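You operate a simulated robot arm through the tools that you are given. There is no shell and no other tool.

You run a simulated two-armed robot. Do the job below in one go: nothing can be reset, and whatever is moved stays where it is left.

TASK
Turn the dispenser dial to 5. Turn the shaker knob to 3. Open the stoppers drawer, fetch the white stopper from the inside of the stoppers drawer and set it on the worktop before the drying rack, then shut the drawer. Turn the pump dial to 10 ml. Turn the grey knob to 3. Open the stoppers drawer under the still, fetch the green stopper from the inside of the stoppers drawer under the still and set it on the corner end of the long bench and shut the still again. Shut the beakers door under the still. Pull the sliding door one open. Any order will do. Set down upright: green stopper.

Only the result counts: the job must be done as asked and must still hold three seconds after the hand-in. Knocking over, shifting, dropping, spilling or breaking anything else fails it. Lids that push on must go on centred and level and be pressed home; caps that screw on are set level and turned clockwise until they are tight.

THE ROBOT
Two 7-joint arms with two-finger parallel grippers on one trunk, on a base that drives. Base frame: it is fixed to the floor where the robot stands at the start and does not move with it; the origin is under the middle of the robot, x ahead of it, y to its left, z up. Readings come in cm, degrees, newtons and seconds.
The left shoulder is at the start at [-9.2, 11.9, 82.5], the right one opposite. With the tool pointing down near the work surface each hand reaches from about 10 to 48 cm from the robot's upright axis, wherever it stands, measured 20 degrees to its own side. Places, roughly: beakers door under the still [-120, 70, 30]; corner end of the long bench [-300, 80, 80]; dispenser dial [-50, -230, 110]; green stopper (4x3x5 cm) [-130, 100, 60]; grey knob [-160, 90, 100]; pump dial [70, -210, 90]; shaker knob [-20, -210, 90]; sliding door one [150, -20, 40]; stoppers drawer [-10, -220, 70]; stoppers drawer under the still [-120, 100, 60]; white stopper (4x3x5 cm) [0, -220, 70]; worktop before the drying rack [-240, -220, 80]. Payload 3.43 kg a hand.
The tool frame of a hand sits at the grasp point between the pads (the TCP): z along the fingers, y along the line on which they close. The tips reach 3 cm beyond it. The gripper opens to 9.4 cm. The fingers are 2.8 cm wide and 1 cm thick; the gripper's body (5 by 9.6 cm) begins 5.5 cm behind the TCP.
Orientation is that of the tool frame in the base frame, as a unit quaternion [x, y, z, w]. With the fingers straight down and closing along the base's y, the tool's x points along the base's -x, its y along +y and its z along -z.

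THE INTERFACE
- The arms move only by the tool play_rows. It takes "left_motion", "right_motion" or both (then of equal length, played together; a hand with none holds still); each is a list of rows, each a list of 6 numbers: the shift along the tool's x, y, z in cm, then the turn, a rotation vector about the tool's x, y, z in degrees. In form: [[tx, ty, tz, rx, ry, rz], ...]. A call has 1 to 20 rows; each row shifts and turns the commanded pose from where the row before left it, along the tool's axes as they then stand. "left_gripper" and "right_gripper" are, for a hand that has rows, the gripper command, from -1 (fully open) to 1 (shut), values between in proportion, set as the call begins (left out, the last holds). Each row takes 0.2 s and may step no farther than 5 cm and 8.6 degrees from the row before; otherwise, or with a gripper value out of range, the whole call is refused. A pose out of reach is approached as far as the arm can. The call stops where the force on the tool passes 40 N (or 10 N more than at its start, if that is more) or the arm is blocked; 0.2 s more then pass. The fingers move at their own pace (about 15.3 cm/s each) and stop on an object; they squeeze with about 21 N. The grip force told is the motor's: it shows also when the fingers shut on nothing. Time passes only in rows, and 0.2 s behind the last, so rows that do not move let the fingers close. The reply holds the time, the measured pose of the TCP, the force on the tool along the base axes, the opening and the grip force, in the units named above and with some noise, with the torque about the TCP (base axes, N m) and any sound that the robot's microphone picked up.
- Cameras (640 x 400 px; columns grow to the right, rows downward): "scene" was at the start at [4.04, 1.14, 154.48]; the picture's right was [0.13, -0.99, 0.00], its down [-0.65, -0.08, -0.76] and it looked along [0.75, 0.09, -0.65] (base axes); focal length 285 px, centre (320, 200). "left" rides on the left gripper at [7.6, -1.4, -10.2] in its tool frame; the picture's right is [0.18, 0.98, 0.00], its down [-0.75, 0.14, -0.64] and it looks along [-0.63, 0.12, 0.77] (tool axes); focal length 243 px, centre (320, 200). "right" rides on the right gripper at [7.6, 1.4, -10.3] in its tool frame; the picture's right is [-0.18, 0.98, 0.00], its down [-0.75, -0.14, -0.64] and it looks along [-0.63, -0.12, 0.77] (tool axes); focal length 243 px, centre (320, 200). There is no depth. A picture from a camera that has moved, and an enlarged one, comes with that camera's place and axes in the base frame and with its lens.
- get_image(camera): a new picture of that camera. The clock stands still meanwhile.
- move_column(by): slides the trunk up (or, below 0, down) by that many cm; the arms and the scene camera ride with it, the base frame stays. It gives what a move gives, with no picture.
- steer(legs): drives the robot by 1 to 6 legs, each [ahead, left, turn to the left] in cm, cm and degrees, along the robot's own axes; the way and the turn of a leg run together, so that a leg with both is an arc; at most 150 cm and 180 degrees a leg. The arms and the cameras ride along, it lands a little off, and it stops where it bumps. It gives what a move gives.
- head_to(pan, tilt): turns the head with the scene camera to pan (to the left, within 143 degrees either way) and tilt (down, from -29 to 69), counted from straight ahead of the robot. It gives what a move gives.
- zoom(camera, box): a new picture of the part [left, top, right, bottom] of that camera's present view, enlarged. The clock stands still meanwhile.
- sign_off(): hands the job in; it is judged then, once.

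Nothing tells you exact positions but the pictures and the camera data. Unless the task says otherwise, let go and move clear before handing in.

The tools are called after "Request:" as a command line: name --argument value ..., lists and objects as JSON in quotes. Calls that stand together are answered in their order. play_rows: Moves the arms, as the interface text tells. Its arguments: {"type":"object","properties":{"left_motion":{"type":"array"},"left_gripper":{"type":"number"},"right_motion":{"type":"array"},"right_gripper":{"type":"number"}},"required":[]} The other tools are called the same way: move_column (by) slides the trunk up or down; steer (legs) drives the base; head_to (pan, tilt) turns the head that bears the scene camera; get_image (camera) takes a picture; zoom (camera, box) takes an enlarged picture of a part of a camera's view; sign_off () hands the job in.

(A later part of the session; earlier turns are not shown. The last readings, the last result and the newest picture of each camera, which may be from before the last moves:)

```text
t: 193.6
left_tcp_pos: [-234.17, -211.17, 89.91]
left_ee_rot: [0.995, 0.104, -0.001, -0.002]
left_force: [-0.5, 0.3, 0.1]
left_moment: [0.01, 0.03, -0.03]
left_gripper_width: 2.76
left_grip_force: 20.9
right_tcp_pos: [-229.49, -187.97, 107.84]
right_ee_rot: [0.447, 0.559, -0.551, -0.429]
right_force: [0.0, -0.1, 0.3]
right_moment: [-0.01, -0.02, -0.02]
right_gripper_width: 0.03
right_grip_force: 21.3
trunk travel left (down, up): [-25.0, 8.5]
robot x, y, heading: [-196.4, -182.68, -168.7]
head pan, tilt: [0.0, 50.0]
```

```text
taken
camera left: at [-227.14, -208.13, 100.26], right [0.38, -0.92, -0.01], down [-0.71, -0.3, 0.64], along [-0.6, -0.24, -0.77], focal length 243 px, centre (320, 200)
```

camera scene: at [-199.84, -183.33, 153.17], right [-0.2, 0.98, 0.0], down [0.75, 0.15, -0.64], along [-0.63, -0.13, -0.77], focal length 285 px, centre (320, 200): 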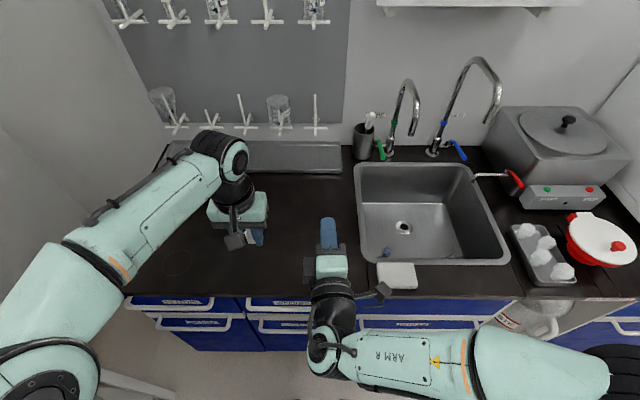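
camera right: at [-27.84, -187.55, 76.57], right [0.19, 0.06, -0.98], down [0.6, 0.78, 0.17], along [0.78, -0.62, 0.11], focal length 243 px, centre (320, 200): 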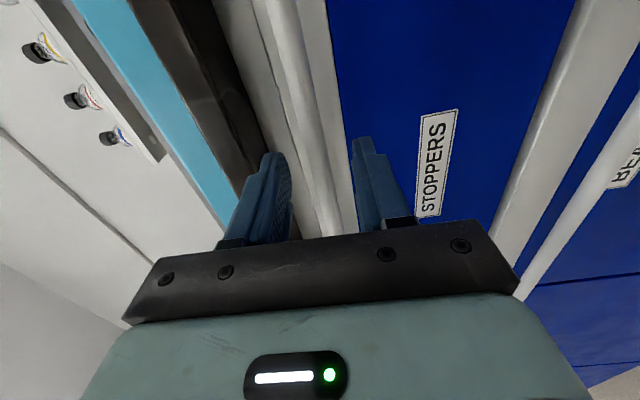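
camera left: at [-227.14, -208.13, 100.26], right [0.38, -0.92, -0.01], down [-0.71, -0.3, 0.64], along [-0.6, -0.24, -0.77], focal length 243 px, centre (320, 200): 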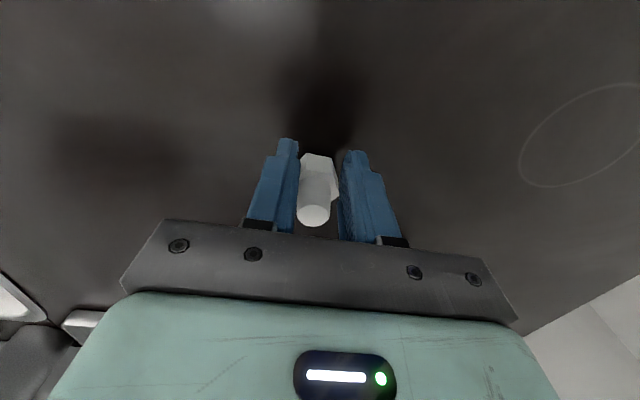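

Request:
play_rows --left_motion '[[0, 0, 0.5, 0, 0, 0], [0, 0, 0.5, 0, 0, 0]]'

Request:
get_image --camera "left"

```text
t: 194.2
left_tcp_pos: [-234.2, -210.9, 89.15]
left_ee_rot: [0.995, 0.103, -0.005, -0.004]
left_force: [1.2, -1.2, 15.5]
left_moment: [-0.13, 0.24, 0.01]
left_gripper_width: 2.83
left_grip_force: 21.0
right_tcp_pos: [-229.45, -187.78, 107.93]
right_ee_rot: [0.447, 0.559, -0.551, -0.429]
right_force: [-0.3, 0.8, -0.1]
right_moment: [-0.01, -0.01, -0.02]
right_gripper_width: 0.0
right_grip_force: 21.1
trunk travel left (down, up): [-25.0, 8.5]
robot x, y, heading: [-196.42, -182.81, -168.5]
head pan, tilt: [0.0, 50.0]
```

```text
taken
camera left: at [-227.14, -208.02, 99.41], right [0.38, -0.92, -0.01], down [-0.7, -0.3, 0.65], along [-0.6, -0.24, -0.76], focal length 243 px, centre (320, 200)
```

left: 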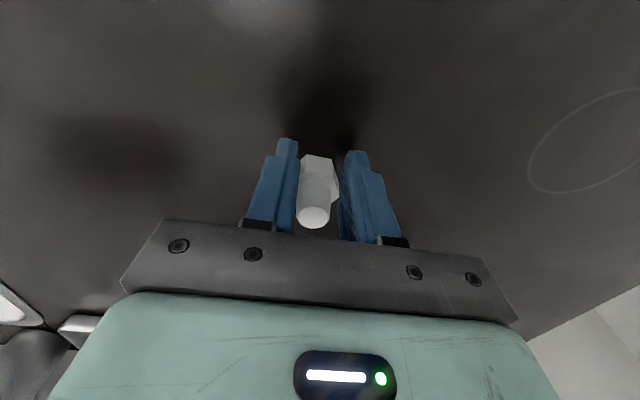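

Contact with the worktop. I release and lift away.

Request:
play_rows --left_motion '[[0, 0, -0.1, 0, 0, 0], [0, 0, 0, 0, 0, 0]]'

Request:
play_rows --left_motion '[[0, 0, 0, 0, 0, 0], [0, 0, 0, 0, 0, 0], [0, 0, -1, 0, 0, 0], [0, 0, -3, 0, 0, 0], [0, 0, -4, 0, 0, 0], [0, 0, -4, 0, 0, 0], [0, 0, -4, 0, 0, 0]]' --left_gripper 0

Request:
get_image --camera "left"

Request:
zoom --camera "scene" --box '[130, 120, 360, 300]'

```text
t: 194.8
left_tcp_pos: [-234.33, -211.1, 89.1]
left_ee_rot: [0.995, 0.102, -0.002, -0.003]
left_force: [-2.6, 0.5, 10.3]
left_moment: [-0.03, 0.35, 0.02]
left_gripper_width: 2.81
left_grip_force: 21.4
right_tcp_pos: [-229.52, -187.79, 107.76]
right_ee_rot: [0.447, 0.559, -0.551, -0.429]
right_force: [0.1, -0.6, -0.7]
right_moment: [-0.03, -0.01, 0.01]
right_gripper_width: 0.0
right_grip_force: 20.5
trunk travel left (down, up): [-25.0, 8.5]
robot x, y, heading: [-196.51, -182.66, -168.6]
head pan, tilt: [0.0, 50.0]
```

```text
t: 196.4
left_tcp_pos: [-234.04, -211.28, 105.11]
left_ee_rot: [0.995, 0.103, -0.001, -0.003]
left_force: [-0.3, -0.9, -0.5]
left_moment: [0.02, -0.01, -0.02]
left_gripper_width: 4.72
left_grip_force: 0.1
right_tcp_pos: [-229.41, -187.91, 107.89]
right_ee_rot: [0.447, 0.56, -0.551, -0.429]
right_force: [1.4, -0.6, 0.3]
right_moment: [0.0, 0.01, -0.02]
right_gripper_width: 0.0
right_grip_force: 21.0
trunk travel left (down, up): [-25.0, 8.5]
robot x, y, heading: [-196.23, -182.96, -168.5]
head pan, tilt: [0.0, 50.0]
```

```text
taken
camera left: at [-226.98, -208.23, 115.33], right [0.38, -0.92, -0.01], down [-0.71, -0.3, 0.64], along [-0.6, -0.24, -0.77], focal length 243 px, centre (320, 200)
```

left: 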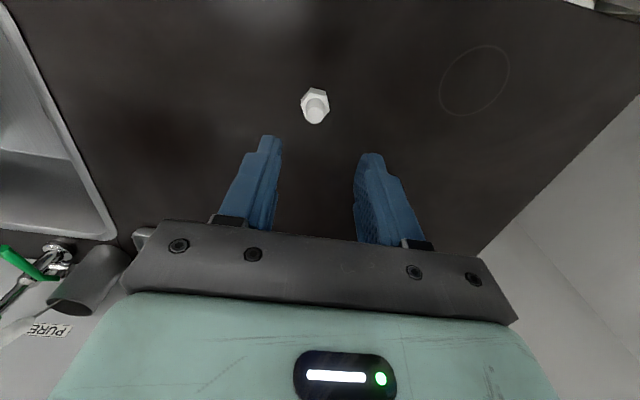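

```text
2.22 times, centred on (245, 210) of scene
camera zoom: at [-199.79, -183.29, 153.17], right [-0.2, 0.98, 0.0], down [0.75, 0.15, -0.64], along [-0.63, -0.13, -0.77], focal length 633 px, centre (487, 178)
```

zoom: 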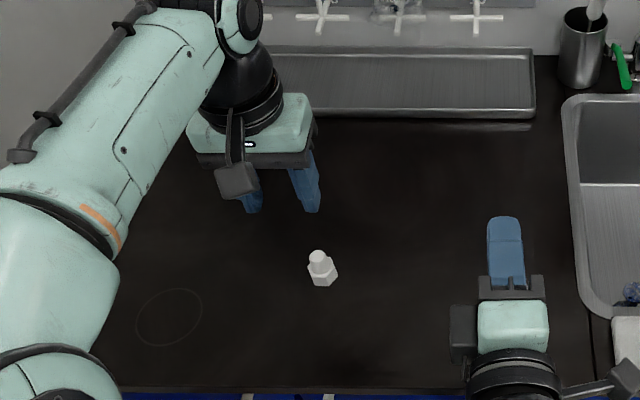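

The white stopper stands upright in the middle of the worktop before the drying rack. Now I back off and go north between the cart and the west bench.

Request:
play_rows --left_motion '[[4, 0, 0, 0, 0, 0], [4, 0, 0, 0, 0, 0]]'

Request:
steer --legs '[[-38, 0, 0], [0, -90, 0]]'

Request:
head_to --pan -90 --tilt 30

Request:
get_image --camera "scene"

Request:
head_to --pan -130 --tilt 30

Request:
get_image --camera "scene"

```text
t: 197.0
left_tcp_pos: [-225.9, -209.61, 104.98]
left_ee_rot: [0.995, 0.103, -0.002, -0.002]
left_force: [1.2, 0.5, -0.8]
left_moment: [0.0, -0.03, 0.03]
left_gripper_width: 4.69
left_grip_force: 0.0
right_tcp_pos: [-229.32, -187.82, 107.89]
right_ee_rot: [0.447, 0.559, -0.551, -0.43]
right_force: [-0.9, -0.1, 1.5]
right_moment: [-0.02, -0.02, -0.01]
right_gripper_width: 0.0
right_grip_force: 21.1
trunk travel left (down, up): [-25.0, 8.5]
robot x, y, heading: [-196.66, -182.69, -168.6]
head pan, tilt: [0.0, 50.0]
```

```text
t: 207.2
left_tcp_pos: [-206.99, -114.45, 105.05]
left_ee_rot: [0.994, 0.107, -0.001, -0.002]
left_force: [-0.1, -0.3, 0.3]
left_moment: [-0.02, 0.01, 0.0]
left_gripper_width: 4.7
left_grip_force: 0.0
right_tcp_pos: [-210.5, -92.94, 107.81]
right_ee_rot: [0.446, 0.561, -0.551, -0.428]
right_force: [0.4, -0.1, -0.6]
right_moment: [-0.03, 0.01, -0.01]
right_gripper_width: 0.0
right_grip_force: 20.8
trunk travel left (down, up): [-25.0, 8.5]
robot x, y, heading: [-177.73, -87.45, -168.1]
head pan, tilt: [0.0, 50.0]
```

```text
t: 208.8
left_tcp_pos: [-207.01, -114.58, 104.99]
left_ee_rot: [0.994, 0.106, -0.001, -0.002]
left_force: [0.2, 0.3, -0.1]
left_moment: [-0.01, 0.0, 0.0]
left_gripper_width: 4.72
left_grip_force: 0.0
right_tcp_pos: [-210.59, -92.98, 107.74]
right_ee_rot: [0.446, 0.561, -0.551, -0.427]
right_force: [-0.6, -0.4, -0.1]
right_moment: [-0.01, 0.0, -0.02]
right_gripper_width: 0.0
right_grip_force: 21.0
trunk travel left (down, up): [-25.0, 8.5]
robot x, y, heading: [-177.96, -87.78, -168.0]
head pan, tilt: [-90.0, 30.0]
```

```text
taken
camera scene: at [-175.21, -77.7, 156.12], right [0.98, 0.21, 0.0], down [0.1, -0.49, -0.87], along [-0.18, 0.85, -0.5], focal length 285 px, centre (320, 200)
```

scene: 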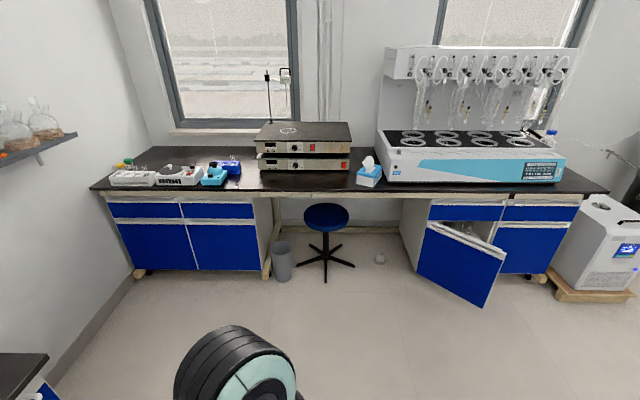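

```text
t: 209.9
left_tcp_pos: [-207.08, -114.56, 104.96]
left_ee_rot: [0.994, 0.106, 0.0, -0.002]
left_force: [0.4, -0.4, -0.1]
left_moment: [-0.02, 0.03, -0.03]
left_gripper_width: 4.69
left_grip_force: 0.1
right_tcp_pos: [-210.57, -92.91, 107.8]
right_ee_rot: [0.445, 0.561, -0.551, -0.428]
right_force: [-0.2, -1.4, -0.1]
right_moment: [0.03, 0.01, 0.01]
right_gripper_width: 0.0
right_grip_force: 20.7
trunk travel left (down, up): [-25.0, 8.5]
robot x, y, heading: [-177.29, -87.6, -168.2]
head pan, tilt: [-130.0, 30.0]
```

```text
taken
camera scene: at [-169.09, -78.57, 156.12], right [0.88, -0.47, 0.0], down [-0.24, -0.44, -0.87], along [0.41, 0.76, -0.5], focal length 285 px, centre (320, 200)
```

scene: 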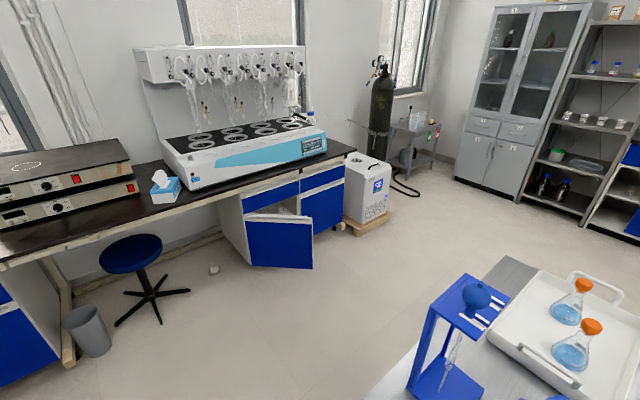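

I see the long bench: trays at the corner end, two stacked units with knobs, and the still with drawers below; the beakers door hangs open. Zooming in.

Request:
head_to --pan -95 --tilt 30

Request:
zoom --camera "scene" --box '[200, 100, 360, 200]'

Request:
zoom --camera "scene" --box '[330, 110, 580, 310]'

Request:
zoom --camera "scene" --box '[60, 130, 260, 220]'

```text
t: 210.9
left_tcp_pos: [-207.04, -114.65, 105.01]
left_ee_rot: [0.994, 0.106, -0.002, -0.003]
left_force: [-0.9, 0.0, 0.1]
left_moment: [-0.02, -0.01, 0.0]
left_gripper_width: 4.71
left_grip_force: 0.0
right_tcp_pos: [-210.49, -92.88, 107.73]
right_ee_rot: [0.446, 0.56, -0.551, -0.428]
right_force: [0.0, 0.7, 0.0]
right_moment: [0.0, 0.02, -0.03]
right_gripper_width: 0.0
right_grip_force: 20.7
trunk travel left (down, up): [-25.0, 8.5]
robot x, y, heading: [-177.65, -87.61, -168.3]
head pan, tilt: [-95.0, 30.0]
```

```text
4.00 times, centred on (280, 150) of scene
camera zoom: at [-174.41, -77.57, 156.12], right [0.99, 0.12, 0.0], down [0.06, -0.5, -0.87], along [-0.1, 0.86, -0.5], focal length 1139 px, centre (480, 400)
```

zoom: 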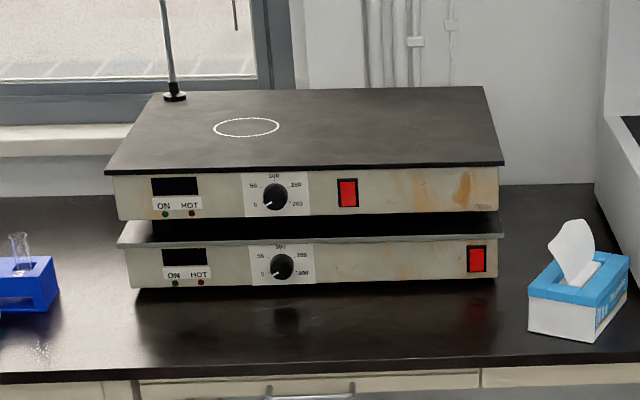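

```text
2.00 times, centred on (455, 210) of scene
camera zoom: at [-174.41, -77.57, 156.12], right [0.99, 0.12, 0.0], down [0.06, -0.5, -0.87], along [-0.1, 0.86, -0.5], focal length 570 px, centre (50, 180)
```

zoom: 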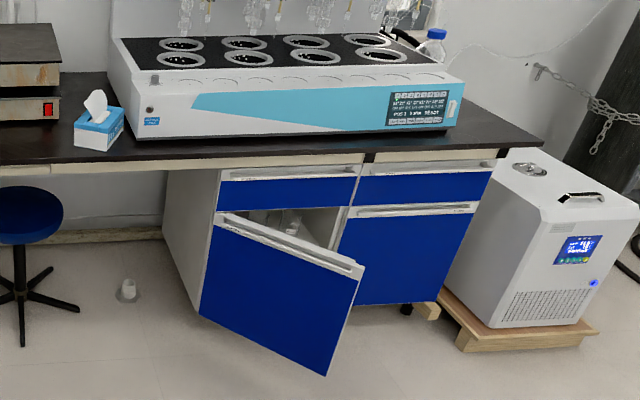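

```text
3.20 times, centred on (160, 175) of scene
camera zoom: at [-174.41, -77.57, 156.12], right [0.99, 0.12, 0.0], down [0.06, -0.5, -0.87], along [-0.1, 0.86, -0.5], focal length 911 px, centre (832, 280)
```

zoom: 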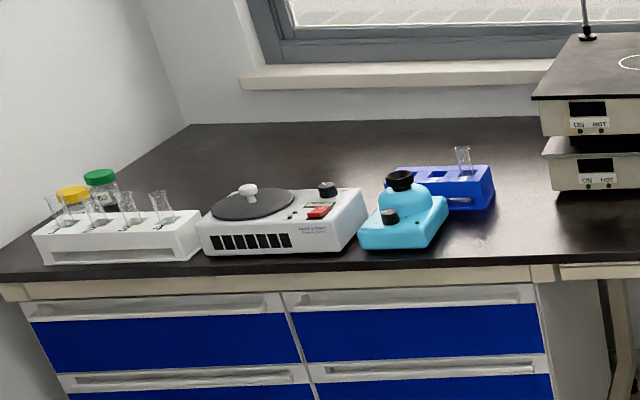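

The grey knob is on the still's top front-left corner. I move further north clear of the cart, then turn to face the north bench.

Request:
steer --legs '[[0, -55, 0], [0, 0, -91.5]]'

Request:
head_to --pan 0 --tilt 40

Request:
get_image --camera "scene"

```text
t: 220.2
left_tcp_pos: [-215.59, -3.36, 105.09]
left_ee_rot: [0.771, -0.637, 0.0, -0.003]
left_force: [-0.4, 0.6, 0.7]
left_moment: [-0.02, 0.03, 0.03]
left_gripper_width: 4.7
left_grip_force: 0.0
right_tcp_pos: [-193.89, -0.26, 107.75]
right_ee_rot: [0.712, 0.074, -0.081, -0.693]
right_force: [0.3, -0.6, 0.6]
right_moment: [0.03, 0.03, 0.01]
right_gripper_width: 0.0
right_grip_force: 21.3
trunk travel left (down, up): [-25.0, 8.5]
robot x, y, heading: [-189.43, -33.36, 100.7]
head pan, tilt: [-95.0, 30.0]
```

```text
t: 221.9
left_tcp_pos: [-215.76, -3.32, 105.0]
left_ee_rot: [0.771, -0.636, 0.001, -0.002]
left_force: [0.3, 0.3, -0.1]
left_moment: [-0.01, 0.02, 0.02]
left_gripper_width: 4.7
left_grip_force: 0.1
right_tcp_pos: [-194.02, -0.28, 107.93]
right_ee_rot: [0.712, 0.074, -0.081, -0.693]
right_force: [-0.5, 0.5, -0.7]
right_moment: [0.02, -0.04, -0.01]
right_gripper_width: 0.0
right_grip_force: 21.0
trunk travel left (down, up): [-25.0, 8.5]
robot x, y, heading: [-189.46, -33.24, 100.7]
head pan, tilt: [0.0, 40.0]
```

```text
taken
camera scene: at [-189.92, -29.12, 154.59], right [0.98, 0.19, 0.0], down [0.12, -0.63, -0.77], along [-0.14, 0.75, -0.64], focal length 285 px, centre (320, 200)
```

scene: 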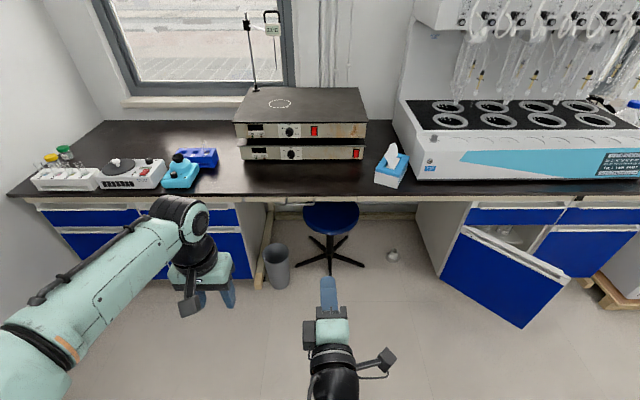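

I'm facing the north bench. The beakers door (hinged on its left) stands about 43° open; its free edge is around (-106, 51). I go east in front of it first.

Request:
steer --legs '[[18, 0, 0], [0, -95, 0]]'

Request:
head_to --pan 0 --tilt 50

Request:
get_image --camera "scene"

```text
t: 231.6
left_tcp_pos: [-125.67, 31.75, 104.94]
left_ee_rot: [0.77, -0.638, 0.001, -0.003]
left_force: [-0.3, 1.3, 0.1]
left_moment: [0.03, -0.02, 0.0]
left_gripper_width: 4.74
left_grip_force: 0.1
right_tcp_pos: [-103.85, 34.64, 107.83]
right_ee_rot: [0.712, 0.072, -0.078, -0.694]
right_force: [-0.3, -0.3, -0.4]
right_moment: [0.03, -0.01, 0.01]
right_gripper_width: 0.0
right_grip_force: 20.4
trunk travel left (down, up): [-25.0, 8.5]
robot x, y, heading: [-99.17, 1.23, 100.4]
head pan, tilt: [0.0, 40.0]
```

```text
t: 232.4
left_tcp_pos: [-125.69, 31.71, 105.01]
left_ee_rot: [0.77, -0.639, 0.001, -0.003]
left_force: [-0.5, 0.2, 0.1]
left_moment: [0.01, 0.02, 0.02]
left_gripper_width: 4.68
left_grip_force: 0.1
right_tcp_pos: [-103.83, 34.66, 107.86]
right_ee_rot: [0.711, 0.072, -0.078, -0.695]
right_force: [0.8, 0.4, -0.2]
right_moment: [-0.02, -0.03, -0.01]
right_gripper_width: 0.02
right_grip_force: 20.8
trunk travel left (down, up): [-25.0, 8.5]
robot x, y, heading: [-99.37, 1.25, 100.4]
head pan, tilt: [0.0, 50.0]
```

```text
taken
camera scene: at [-99.92, 4.93, 153.17], right [0.98, 0.18, 0.0], down [0.14, -0.75, -0.64], along [-0.12, 0.63, -0.77], focal length 285 px, centre (320, 200)
```

scene: 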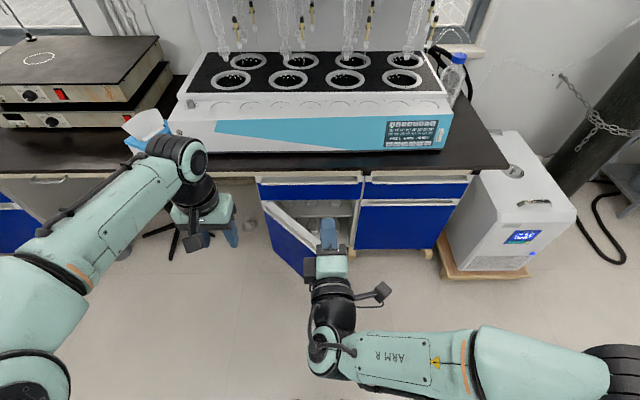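

I retract the left hand, lower the trunk and bring the right fist down to door height.

Request:
play_rows --left_motion '[[4, 0, -1, 0, 0, 0], [4, 0, -2, 0, 0, 0], [3, 0, -2, 0, 0, 0]]'

Request:
move_column --by -25

Request:
play_rows --right_motion '[[0, 4.5, 1, 0, 0, 0], [0, 4.5, 1, 0, 0, 0], [0, 4.5, 1, 0, 0, 0], [0, 4.5, 1, 0, 0, 0], [0, 4.5, 1, 0, 0, 0], [0, 4.5, 0, 0, 0, 0]]'

Request:
get_image --camera "scene"

Request:
get_image --camera "right"

```text
t: 233.2
left_tcp_pos: [-123.61, 20.87, 110.22]
left_ee_rot: [0.769, -0.639, 0.002, -0.003]
left_force: [-0.2, 0.0, 0.3]
left_moment: [0.01, 0.01, 0.0]
left_gripper_width: 4.74
left_grip_force: 0.0
right_tcp_pos: [-103.85, 34.56, 107.8]
right_ee_rot: [0.712, 0.072, -0.078, -0.694]
right_force: [-0.2, -0.7, -0.1]
right_moment: [0.03, -0.02, -0.01]
right_gripper_width: 0.02
right_grip_force: 21.2
trunk travel left (down, up): [-25.0, 8.5]
robot x, y, heading: [-99.19, 1.74, 100.7]
head pan, tilt: [0.0, 50.0]
```

```text
t: 235.7
left_tcp_pos: [-123.62, 20.81, 85.08]
left_ee_rot: [0.77, -0.638, 0.0, -0.004]
left_force: [0.0, 0.8, -0.5]
left_moment: [-0.02, -0.02, 0.01]
left_gripper_width: 4.71
left_grip_force: 0.1
right_tcp_pos: [-103.84, 34.52, 82.92]
right_ee_rot: [0.712, 0.071, -0.078, -0.694]
right_force: [0.5, -0.2, 0.6]
right_moment: [0.01, 0.04, 0.01]
right_gripper_width: 0.0
right_grip_force: 21.1
trunk travel left (down, up): [0.0, 33.5]
robot x, y, heading: [-99.04, 1.45, 100.5]
head pan, tilt: [0.0, 50.0]
```

```text
t: 237.1
left_tcp_pos: [-123.68, 20.89, 85.0]
left_ee_rot: [0.77, -0.638, 0.001, -0.003]
left_force: [-0.2, 0.2, 0.2]
left_moment: [0.0, 0.0, 0.01]
left_gripper_width: 4.71
left_grip_force: 0.0
right_tcp_pos: [-105.27, 38.66, 55.77]
right_ee_rot: [0.712, 0.072, -0.078, -0.694]
right_force: [-0.1, 0.3, -0.3]
right_moment: [0.03, 0.04, 0.0]
right_gripper_width: 0.0
right_grip_force: 20.4
trunk travel left (down, up): [0.0, 33.5]
robot x, y, heading: [-99.34, 1.65, 100.2]
head pan, tilt: [0.0, 50.0]
```

```text
taken
camera scene: at [-100.8, 9.75, 128.13], right [0.98, 0.18, 0.0], down [0.14, -0.75, -0.64], along [-0.11, 0.63, -0.77], focal length 285 px, centre (320, 200)
```

scene: 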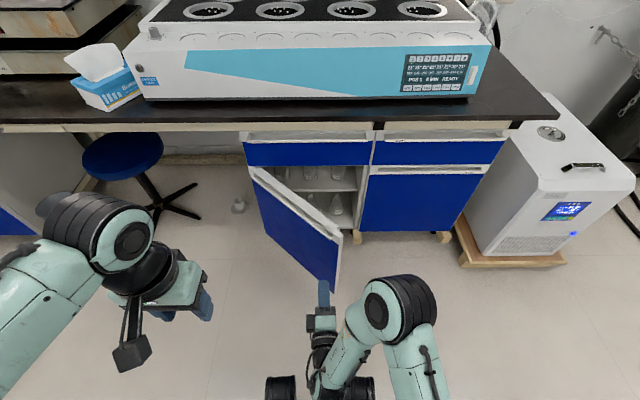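

```text
taken
camera right: at [-95.59, 30.15, 54.45], right [-0.19, -0.07, -0.98], down [-0.6, -0.78, 0.17], along [-0.78, 0.62, 0.11], focal length 243 px, centre (320, 200)
```

right: 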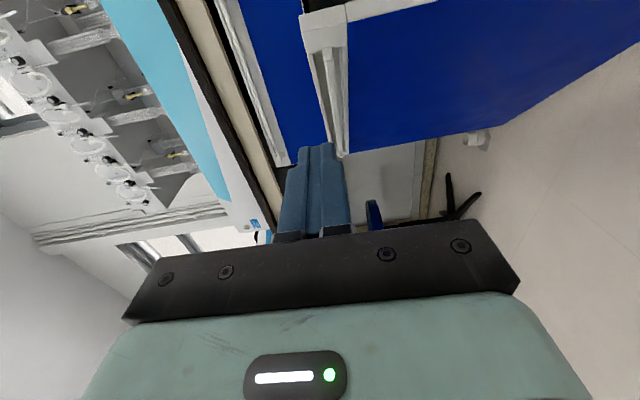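

The door top is at z≈56, so I lower the fist a bit more, then push forward.

Request:
play_rows --right_motion '[[0, 2.5, 0, 0, 0, 0], [0, 2.5, 0, 0, 0, 0], [0, 1.5, 0, 0, 0, 0]]'

Request:
get_image --camera "right"

```text
t: 237.9
left_tcp_pos: [-123.63, 20.86, 85.11]
left_ee_rot: [0.769, -0.639, 0.001, -0.003]
left_force: [0.2, 0.1, 0.4]
left_moment: [0.02, -0.03, 0.03]
left_gripper_width: 4.69
left_grip_force: 0.1
right_tcp_pos: [-105.21, 38.53, 49.19]
right_ee_rot: [0.712, 0.072, -0.078, -0.694]
right_force: [0.6, 0.2, 0.1]
right_moment: [-0.02, 0.01, 0.0]
right_gripper_width: 0.0
right_grip_force: 21.4
trunk travel left (down, up): [0.0, 33.5]
robot x, y, heading: [-99.51, 1.37, 100.4]
head pan, tilt: [0.0, 50.0]
```

```text
taken
camera right: at [-95.67, 30.02, 47.91], right [-0.19, -0.06, -0.98], down [-0.6, -0.78, 0.17], along [-0.78, 0.62, 0.11], focal length 243 px, centre (320, 200)
```

right: 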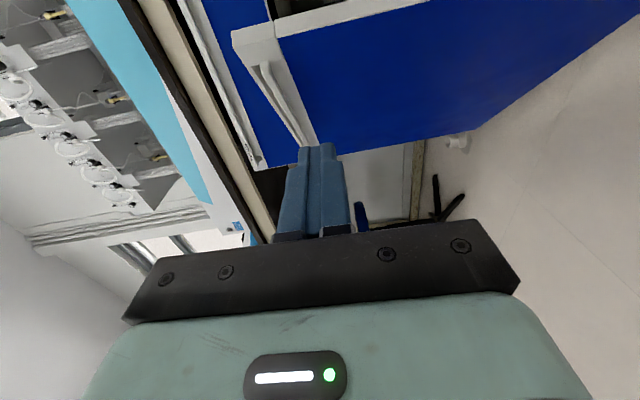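

Request:
steer --legs '[[24, 0, 0]]'

Request:
get_image --camera "scene"

```text
t: 239.7
left_tcp_pos: [-127.86, 43.97, 85.1]
left_ee_rot: [0.77, -0.638, 0.001, -0.002]
left_force: [-0.1, -0.4, 0.3]
left_moment: [0.03, 0.02, -0.03]
left_gripper_width: 4.7
left_grip_force: 0.0
right_tcp_pos: [-109.56, 61.71, 49.12]
right_ee_rot: [0.713, 0.072, -0.079, -0.693]
right_force: [-0.2, -0.4, -1.1]
right_moment: [-0.02, 0.04, 0.02]
right_gripper_width: 0.0
right_grip_force: 21.1
trunk travel left (down, up): [0.0, 33.5]
robot x, y, heading: [-103.5, 24.9, 100.5]
head pan, tilt: [0.0, 50.0]
```

```text
taken
camera scene: at [-105.07, 32.9, 128.13], right [0.98, 0.18, 0.0], down [0.14, -0.75, -0.64], along [-0.12, 0.63, -0.77], focal length 285 px, centre (320, 200)
```

scene: 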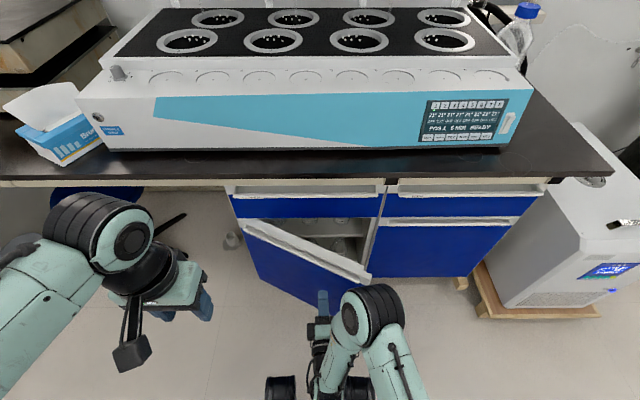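

Request:
steer --legs '[[20, 1, 0]]'

Request:
get_image --camera "scene"

```text
t: 241.3
left_tcp_pos: [-132.56, 63.51, 85.01]
left_ee_rot: [0.77, -0.638, 0.001, -0.003]
left_force: [-0.9, -0.1, 0.2]
left_moment: [0.02, 0.0, -0.02]
left_gripper_width: 4.71
left_grip_force: 0.0
right_tcp_pos: [-114.25, 81.3, 49.3]
right_ee_rot: [0.713, 0.072, -0.079, -0.693]
right_force: [-0.3, 0.7, 0.1]
right_moment: [0.0, -0.01, -0.04]
right_gripper_width: 0.03
right_grip_force: 20.5
trunk travel left (down, up): [0.0, 33.5]
robot x, y, heading: [-108.05, 44.36, 100.5]
head pan, tilt: [0.0, 50.0]
```

```text
taken
camera scene: at [-109.73, 52.52, 128.13], right [0.98, 0.18, 0.0], down [0.14, -0.75, -0.64], along [-0.12, 0.63, -0.77], focal length 285 px, centre (320, 200)
```

scene: 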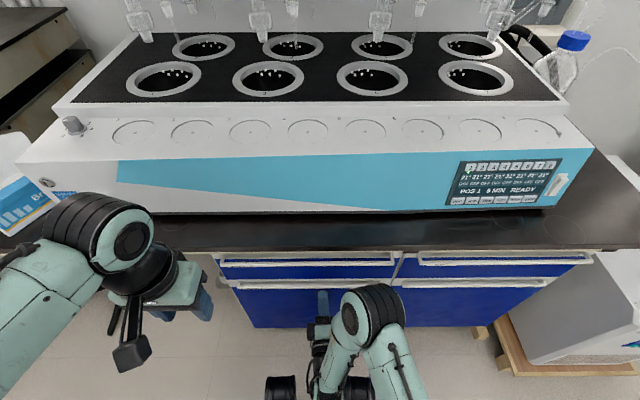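

The door looks nearly flush. I retract the left hand a little more and push until it stops.

Request:
play_rows --left_motion '[[3, 0, -2, 0, 0, 0], [3, 0, -2, 0, 0, 0]]'

Request:
steer --legs '[[5, 0, 0]]'

Request:
zoom --camera "scene" --box '[190, 220, 560, 400]'

```text
t: 241.9
left_tcp_pos: [-131.49, 57.61, 89.13]
left_ee_rot: [0.77, -0.638, 0.002, -0.002]
left_force: [-0.3, -0.4, -0.3]
left_moment: [-0.05, 0.0, -0.01]
left_gripper_width: 4.7
left_grip_force: 0.1
right_tcp_pos: [-114.17, 81.32, 49.22]
right_ee_rot: [0.711, 0.074, -0.08, -0.694]
right_force: [-0.2, -0.7, 0.3]
right_moment: [-0.01, 0.06, -0.06]
right_gripper_width: 0.02
right_grip_force: 21.7
trunk travel left (down, up): [0.0, 33.5]
robot x, y, heading: [-107.94, 44.21, 100.5]
head pan, tilt: [0.0, 50.0]
```

```text
t: 242.7
left_tcp_pos: [-131.64, 58.46, 88.99]
left_ee_rot: [0.77, -0.638, 0.0, -0.003]
left_force: [0.1, 0.3, 0.7]
left_moment: [0.0, 0.03, 0.01]
left_gripper_width: 4.71
left_grip_force: 0.2
right_tcp_pos: [-114.29, 81.6, 49.44]
right_ee_rot: [0.711, 0.074, -0.08, -0.695]
right_force: [4.1, -12.4, 8.2]
right_moment: [0.36, 0.0, -0.23]
right_gripper_width: 0.0
right_grip_force: 20.9
trunk travel left (down, up): [0.0, 33.5]
robot x, y, heading: [-108.63, 45.44, 100.4]
head pan, tilt: [0.0, 50.0]
stopped in leg 1: the force on the tool passed its limit at 98 N (the readings are from after the stop); the commanded pose is now the measured one
```

```text
1.73 times, centred on (375, 310) of scene
camera zoom: at [-109.87, 53.44, 128.13], right [0.98, 0.18, 0.0], down [0.14, -0.75, -0.64], along [-0.12, 0.63, -0.77], focal length 493 px, centre (225, 10)
```

zoom: 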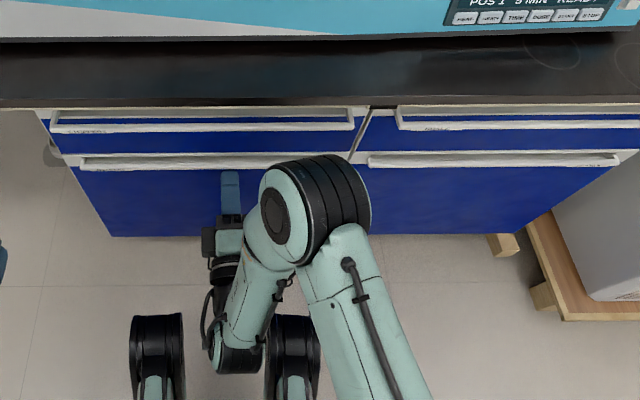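

The door is shut. I back up and read the drawer labels.

Request:
steer --legs '[[-25, 0, 0]]'

Request:
get_image --camera "right"

Request:
zoom --camera "scene" --box '[200, 150, 420, 260]'

Request:
zoom --camera "scene" --box '[340, 150, 560, 260]'

```text
t: 244.5
left_tcp_pos: [-126.98, 33.87, 88.93]
left_ee_rot: [0.771, -0.637, 0.001, -0.003]
left_force: [-0.5, -0.7, 0.3]
left_moment: [0.03, 0.03, 0.03]
left_gripper_width: 4.69
left_grip_force: 0.1
right_tcp_pos: [-109.85, 57.05, 49.21]
right_ee_rot: [0.713, 0.074, -0.079, -0.693]
right_force: [-0.5, 0.5, 0.2]
right_moment: [-0.02, 0.0, 0.0]
right_gripper_width: 0.01
right_grip_force: 21.3
trunk travel left (down, up): [0.0, 33.5]
robot x, y, heading: [-103.87, 20.32, 100.7]
head pan, tilt: [0.0, 50.0]
```

```text
taken
camera right: at [-100.2, 48.64, 47.99], right [-0.18, -0.07, -0.98], down [-0.6, -0.79, 0.17], along [-0.78, 0.62, 0.1], focal length 243 px, centre (320, 200)
```

right: 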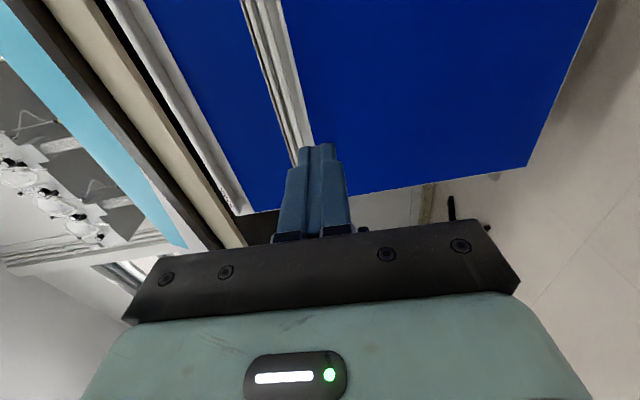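

```text
2.91 times, centred on (310, 205) of scene
camera zoom: at [-105.34, 28.87, 128.13], right [0.98, 0.18, 0.0], down [0.14, -0.75, -0.64], along [-0.12, 0.63, -0.77], focal length 828 px, centre (349, 186)
```

zoom: 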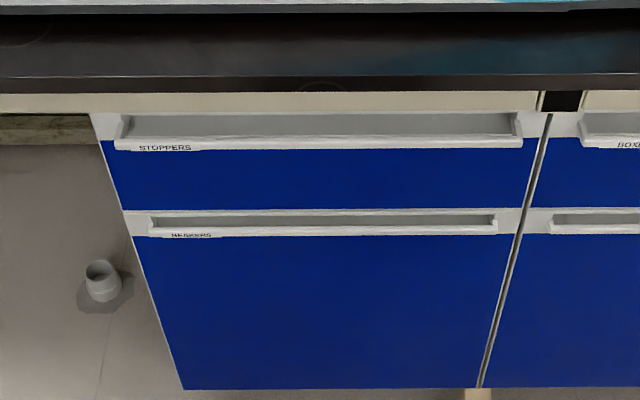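

```text
2.91 times, centred on (450, 205) of scene
camera zoom: at [-105.34, 28.87, 128.13], right [0.98, 0.18, 0.0], down [0.14, -0.75, -0.64], along [-0.12, 0.63, -0.77], focal length 828 px, centre (-58, 186)
```

zoom: 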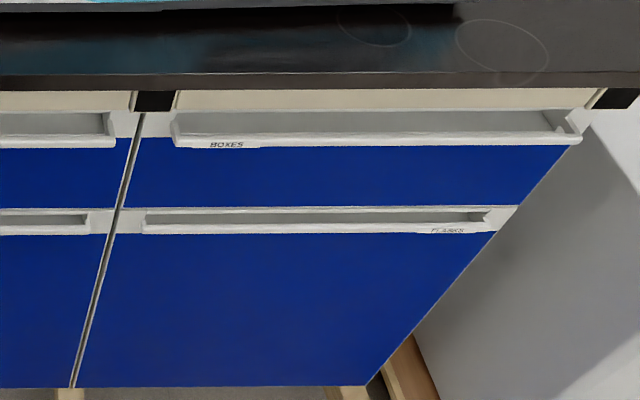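

The left drawer is STOPPERS, with a lip pull at about z≈70 under the counter overhang. I raise the trunk 21 cm and approach with the right hand to look at the lip closely.

Request:
move_column --by 21

Request:
steer --legs '[[10, 0, 0]]'

Request:
play_rows --right_motion '[[0, 0, 0, 0, 0, 0], [0, 0, 0, 0, 0, 0]]' --right_gripper 0.3

Request:
get_image --camera "right"

Request:
get_image --camera "scene"

```text
t: 246.8
left_tcp_pos: [-127.08, 33.85, 109.92]
left_ee_rot: [0.77, -0.638, 0.0, -0.003]
left_force: [0.2, -0.2, -0.8]
left_moment: [-0.01, 0.02, 0.0]
left_gripper_width: 4.71
left_grip_force: 0.1
right_tcp_pos: [-109.65, 57.05, 70.19]
right_ee_rot: [0.713, 0.075, -0.08, -0.692]
right_force: [0.0, -0.3, 0.8]
right_moment: [-0.03, 0.0, 0.02]
right_gripper_width: 0.0
right_grip_force: 20.7
trunk travel left (down, up): [-21.0, 12.5]
robot x, y, heading: [-103.55, 20.92, 100.5]
head pan, tilt: [0.0, 50.0]
```

```text
t: 247.9
left_tcp_pos: [-129.01, 43.86, 109.89]
left_ee_rot: [0.771, -0.637, 0.0, -0.003]
left_force: [-0.2, 0.9, 0.8]
left_moment: [-0.02, 0.03, 0.0]
left_gripper_width: 4.67
left_grip_force: 0.0
right_tcp_pos: [-111.61, 67.17, 70.25]
right_ee_rot: [0.713, 0.076, -0.08, -0.693]
right_force: [1.0, 0.5, -0.8]
right_moment: [0.0, -0.01, 0.03]
right_gripper_width: 0.0
right_grip_force: 21.5
trunk travel left (down, up): [-21.0, 12.5]
robot x, y, heading: [-105.72, 30.64, 100.6]
head pan, tilt: [0.0, 50.0]
```

```text
t: 248.5
left_tcp_pos: [-128.99, 43.82, 110.07]
left_ee_rot: [0.771, -0.637, 0.001, -0.003]
left_force: [-0.2, 0.1, 0.1]
left_moment: [0.01, 0.01, 0.02]
left_gripper_width: 4.7
left_grip_force: 0.1
right_tcp_pos: [-111.69, 67.21, 70.2]
right_ee_rot: [0.713, 0.076, -0.08, -0.692]
right_force: [0.2, -1.4, -0.1]
right_moment: [0.01, 0.01, -0.01]
right_gripper_width: 3.29
right_grip_force: 0.0
trunk travel left (down, up): [-21.0, 12.5]
robot x, y, heading: [-105.72, 30.9, 100.8]
head pan, tilt: [0.0, 50.0]
```

```text
taken
camera right: at [-102.1, 58.61, 68.99], right [-0.18, -0.07, -0.98], down [-0.59, -0.79, 0.17], along [-0.78, 0.61, 0.1], focal length 243 px, centre (320, 200)
```

right: 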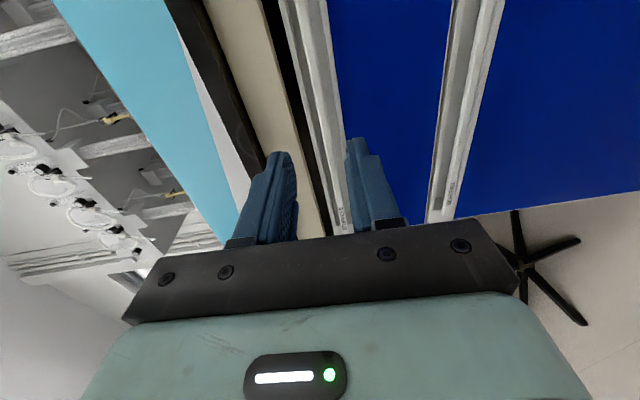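

```text
taken
camera scene: at [-106.33, 34.14, 149.22], right [0.98, 0.18, 0.0], down [0.14, -0.75, -0.64], along [-0.12, 0.63, -0.77], focal length 285 px, centre (320, 200)
```

scene: 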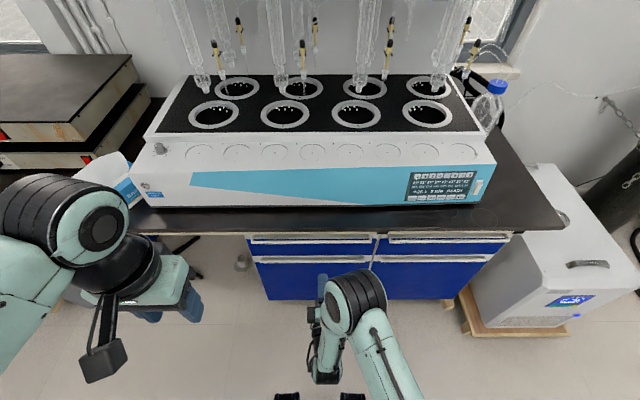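

Request:
zoom --camera "right" --box '[220, 60, 420, 240]'

```text
2.22 times, centred on (320, 150) of right
camera zoom: at [-102.1, 58.61, 68.99], right [-0.18, -0.07, -0.98], down [-0.59, -0.79, 0.17], along [-0.78, 0.61, 0.1], focal length 539 px, centre (320, 311)
```

zoom: 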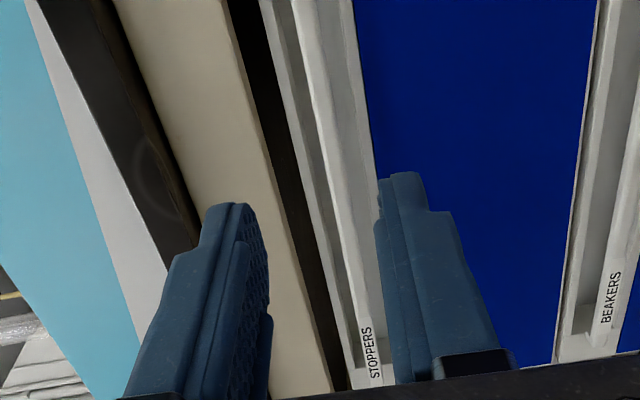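

The pull is a J-shaped lip with a rim at z≈68-70.6. I'll clamp it vertically: lower the axis slightly and advance.

Request:
steer --legs '[[7, 0, 0]]'

Request:
zoom --camera "right" --box '[220, 60, 420, 240]'

```text
t: 249.5
left_tcp_pos: [-130.24, 50.73, 109.92]
left_ee_rot: [0.771, -0.637, 0.001, -0.002]
left_force: [0.0, -0.1, -0.8]
left_moment: [-0.01, -0.01, 0.0]
left_gripper_width: 4.68
left_grip_force: 0.1
right_tcp_pos: [-113.08, 73.96, 70.2]
right_ee_rot: [0.713, 0.075, -0.08, -0.692]
right_force: [0.6, -0.4, 0.0]
right_moment: [0.01, 0.01, -0.01]
right_gripper_width: 3.31
right_grip_force: 0.1
trunk travel left (down, up): [-21.0, 12.5]
robot x, y, heading: [-106.74, 37.51, 100.5]
head pan, tilt: [0.0, 50.0]
```

```text
2.22 times, centred on (320, 150) of right
camera zoom: at [-103.42, 65.43, 68.96], right [-0.18, -0.07, -0.98], down [-0.59, -0.79, 0.17], along [-0.78, 0.61, 0.1], focal length 539 px, centre (320, 311)
```

zoom: 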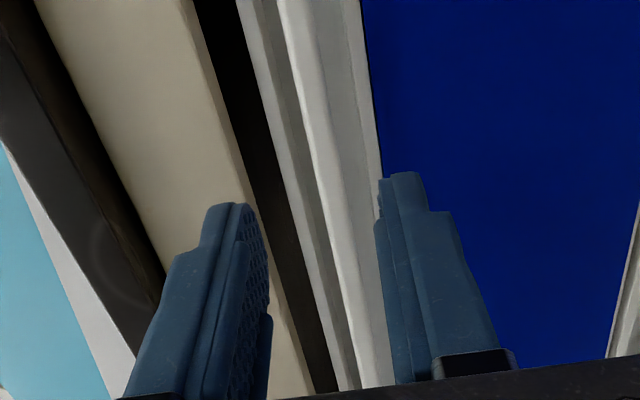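

Request:
play_rows --right_motion '[[0, 0.6, 1, 0, 0, 0], [0, 0, 2, 0, 0, 0], [0, 0, 1.5, 0, 0, 0]]' --right_gripper 0.21

Request:
zoom --camera "right" --box '[220, 60, 420, 240]'

```text
t: 250.3
left_tcp_pos: [-130.27, 50.54, 110.02]
left_ee_rot: [0.771, -0.636, 0.001, -0.003]
left_force: [0.1, 1.1, 0.5]
left_moment: [0.04, 0.01, 0.02]
left_gripper_width: 4.69
left_grip_force: 0.1
right_tcp_pos: [-113.99, 78.21, 69.55]
right_ee_rot: [0.713, 0.074, -0.081, -0.692]
right_force: [-0.5, -0.3, 0.5]
right_moment: [0.0, 0.0, -0.01]
right_gripper_width: 3.71
right_grip_force: 0.0
trunk travel left (down, up): [-21.0, 12.5]
robot x, y, heading: [-107.36, 37.47, 100.7]
head pan, tilt: [0.0, 50.0]
```

```text
2.22 times, centred on (320, 150) of right
camera zoom: at [-104.42, 69.73, 68.26], right [-0.18, -0.07, -0.98], down [-0.59, -0.79, 0.17], along [-0.78, 0.61, 0.1], focal length 539 px, centre (320, 311)
```

zoom: 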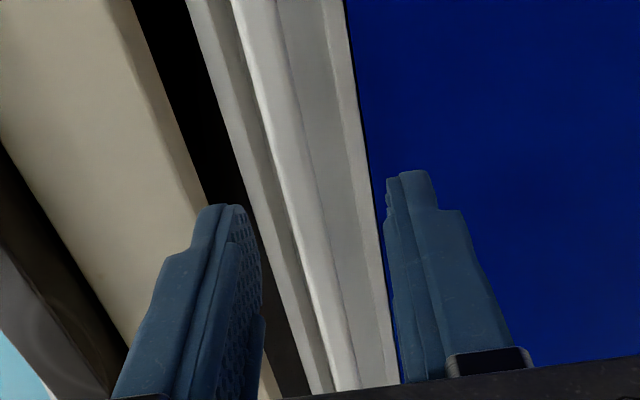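

Request:
play_rows --right_motion '[[0, 0, 0.8, 0, 0, 0], [0, 0, 0.7, 0, 0, 0]]'

Request:
zoom --camera "right" --box '[220, 60, 420, 240]'

```text
t: 250.9
left_tcp_pos: [-130.31, 50.62, 109.87]
left_ee_rot: [0.771, -0.637, 0.002, -0.003]
left_force: [0.1, -0.2, 0.1]
left_moment: [-0.02, 0.02, 0.0]
left_gripper_width: 4.7
left_grip_force: 0.0
right_tcp_pos: [-114.31, 79.6, 69.6]
right_ee_rot: [0.713, 0.076, -0.081, -0.693]
right_force: [-0.3, 0.1, 0.1]
right_moment: [-0.03, 0.0, -0.01]
right_gripper_width: 3.72
right_grip_force: 0.2
trunk travel left (down, up): [-21.0, 12.5]
robot x, y, heading: [-106.91, 37.47, 100.8]
head pan, tilt: [0.0, 50.0]
```

```text
2.22 times, centred on (320, 150) of right
camera zoom: at [-104.68, 71.2, 68.27], right [-0.18, -0.07, -0.98], down [-0.59, -0.79, 0.17], along [-0.78, 0.61, 0.1], focal length 539 px, centre (320, 311)
```

zoom: 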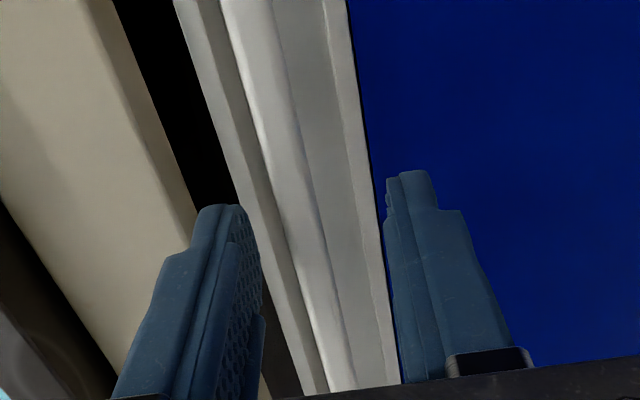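

Request:
play_rows --right_motion '[[0, 0, 0.7, 0, 0, 0], [0, 0, 0.5, 0, 0, 0]]'

Request:
play_rows --right_motion '[[0, 0, 0, 0, 0, 0], [0, 0, 0, 0, 0, 0], [0, 0, 0, 0, 0, 0]]' --right_gripper 1

Request:
zoom --camera "right" --box '[220, 60, 420, 240]'

```text
t: 251.5
left_tcp_pos: [-130.17, 50.64, 109.88]
left_ee_rot: [0.771, -0.637, 0.001, -0.003]
left_force: [-0.5, 0.2, -0.1]
left_moment: [0.06, 0.0, 0.01]
left_gripper_width: 4.69
left_grip_force: 0.1
right_tcp_pos: [-114.52, 80.92, 69.68]
right_ee_rot: [0.712, 0.075, -0.08, -0.693]
right_force: [-0.3, 0.1, -0.9]
right_moment: [0.04, 0.01, 0.0]
right_gripper_width: 3.75
right_grip_force: 0.1
trunk travel left (down, up): [-21.0, 12.5]
robot x, y, heading: [-106.87, 37.71, 101.2]
head pan, tilt: [0.0, 50.0]
```

```text
t: 252.3
left_tcp_pos: [-130.19, 50.49, 109.92]
left_ee_rot: [0.771, -0.637, 0.0, -0.003]
left_force: [0.7, 0.4, -0.1]
left_moment: [0.01, 0.03, -0.03]
left_gripper_width: 4.7
left_grip_force: 0.0
right_tcp_pos: [-114.58, 80.92, 69.9]
right_ee_rot: [0.709, 0.075, -0.08, -0.697]
right_force: [-0.2, 2.6, 23.0]
right_moment: [0.88, -1.09, -0.12]
right_gripper_width: 1.0
right_grip_force: 43.2
trunk travel left (down, up): [-21.0, 12.5]
robot x, y, heading: [-107.06, 37.32, 100.5]
head pan, tilt: [0.0, 50.0]
```

```text
2.22 times, centred on (320, 150) of right
camera zoom: at [-104.97, 72.48, 68.53], right [-0.19, -0.06, -0.98], down [-0.59, -0.79, 0.16], along [-0.78, 0.61, 0.11], focal length 539 px, centre (320, 311)
```

zoom: 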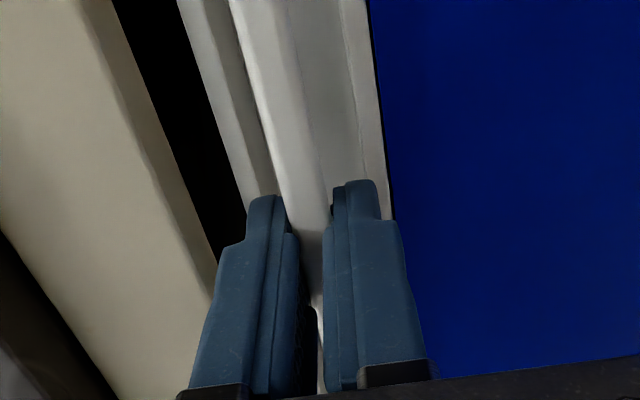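

The rim is clamped. I pull by driving back.

Request:
steer --legs '[[-8, 0, 0]]'

Request:
get_image --camera "scene"

```text
t: 253.4
left_tcp_pos: [-128.67, 42.57, 109.9]
left_ee_rot: [0.772, -0.636, 0.0, -0.002]
left_force: [-0.7, 0.2, 0.1]
left_moment: [0.02, 0.0, -0.03]
left_gripper_width: 4.69
left_grip_force: 0.0
right_tcp_pos: [-112.96, 73.0, 69.93]
right_ee_rot: [0.709, 0.074, -0.082, -0.697]
right_force: [5.6, 2.1, 26.2]
right_moment: [0.92, -1.02, -0.02]
right_gripper_width: 1.01
right_grip_force: 43.8
trunk travel left (down, up): [-21.0, 12.5]
robot x, y, heading: [-105.66, 29.54, 100.4]
head pan, tilt: [0.0, 50.0]
```

```text
taken
camera scene: at [-106.03, 32.74, 149.23], right [0.98, 0.19, 0.0], down [0.14, -0.75, -0.64], along [-0.12, 0.63, -0.76], focal length 285 px, centre (320, 200)
```

scene: 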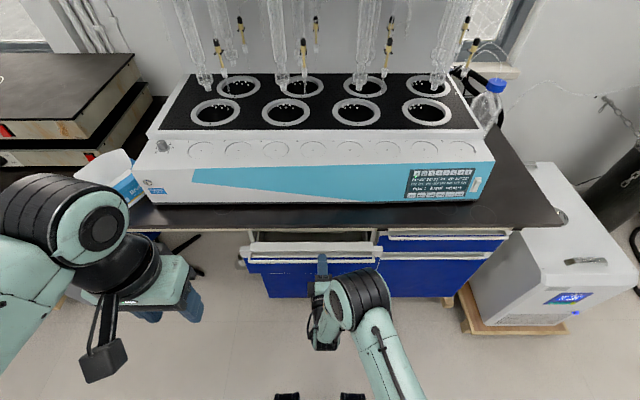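

The drawer is opening. I keep pulling.

Request:
steer --legs '[[-14, 0, 0]]'

Request:
zoom --camera "scene" --box '[200, 180, 440, 320]'

```text
t: 254.7
left_tcp_pos: [-126.1, 28.79, 110.0]
left_ee_rot: [0.772, -0.636, 0.001, -0.003]
left_force: [0.9, -1.2, -0.6]
left_moment: [0.06, 0.01, -0.01]
left_gripper_width: 4.69
left_grip_force: 0.1
right_tcp_pos: [-110.44, 59.26, 69.89]
right_ee_rot: [0.709, 0.073, -0.08, -0.697]
right_force: [7.5, 1.5, 9.0]
right_moment: [0.71, -1.05, 0.0]
right_gripper_width: 0.98
right_grip_force: 43.3
trunk travel left (down, up): [-21.0, 12.5]
robot x, y, heading: [-102.79, 16.08, 100.5]
head pan, tilt: [0.0, 50.0]
```

```text
2.67 times, centred on (320, 250) of scene
camera zoom: at [-103.42, 19.12, 149.23], right [0.98, 0.19, 0.0], down [0.14, -0.75, -0.64], along [-0.12, 0.63, -0.77], focal length 759 px, centre (320, 67)
```

zoom: 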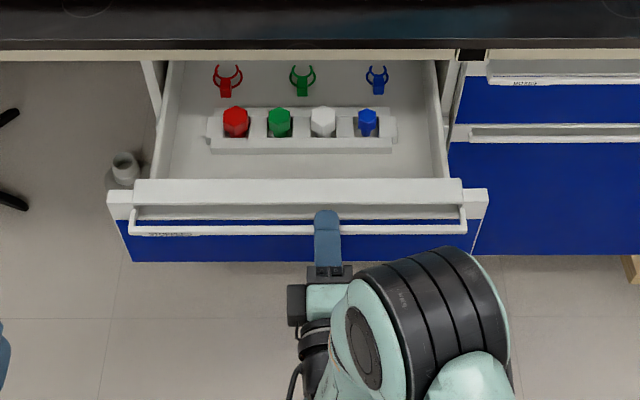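

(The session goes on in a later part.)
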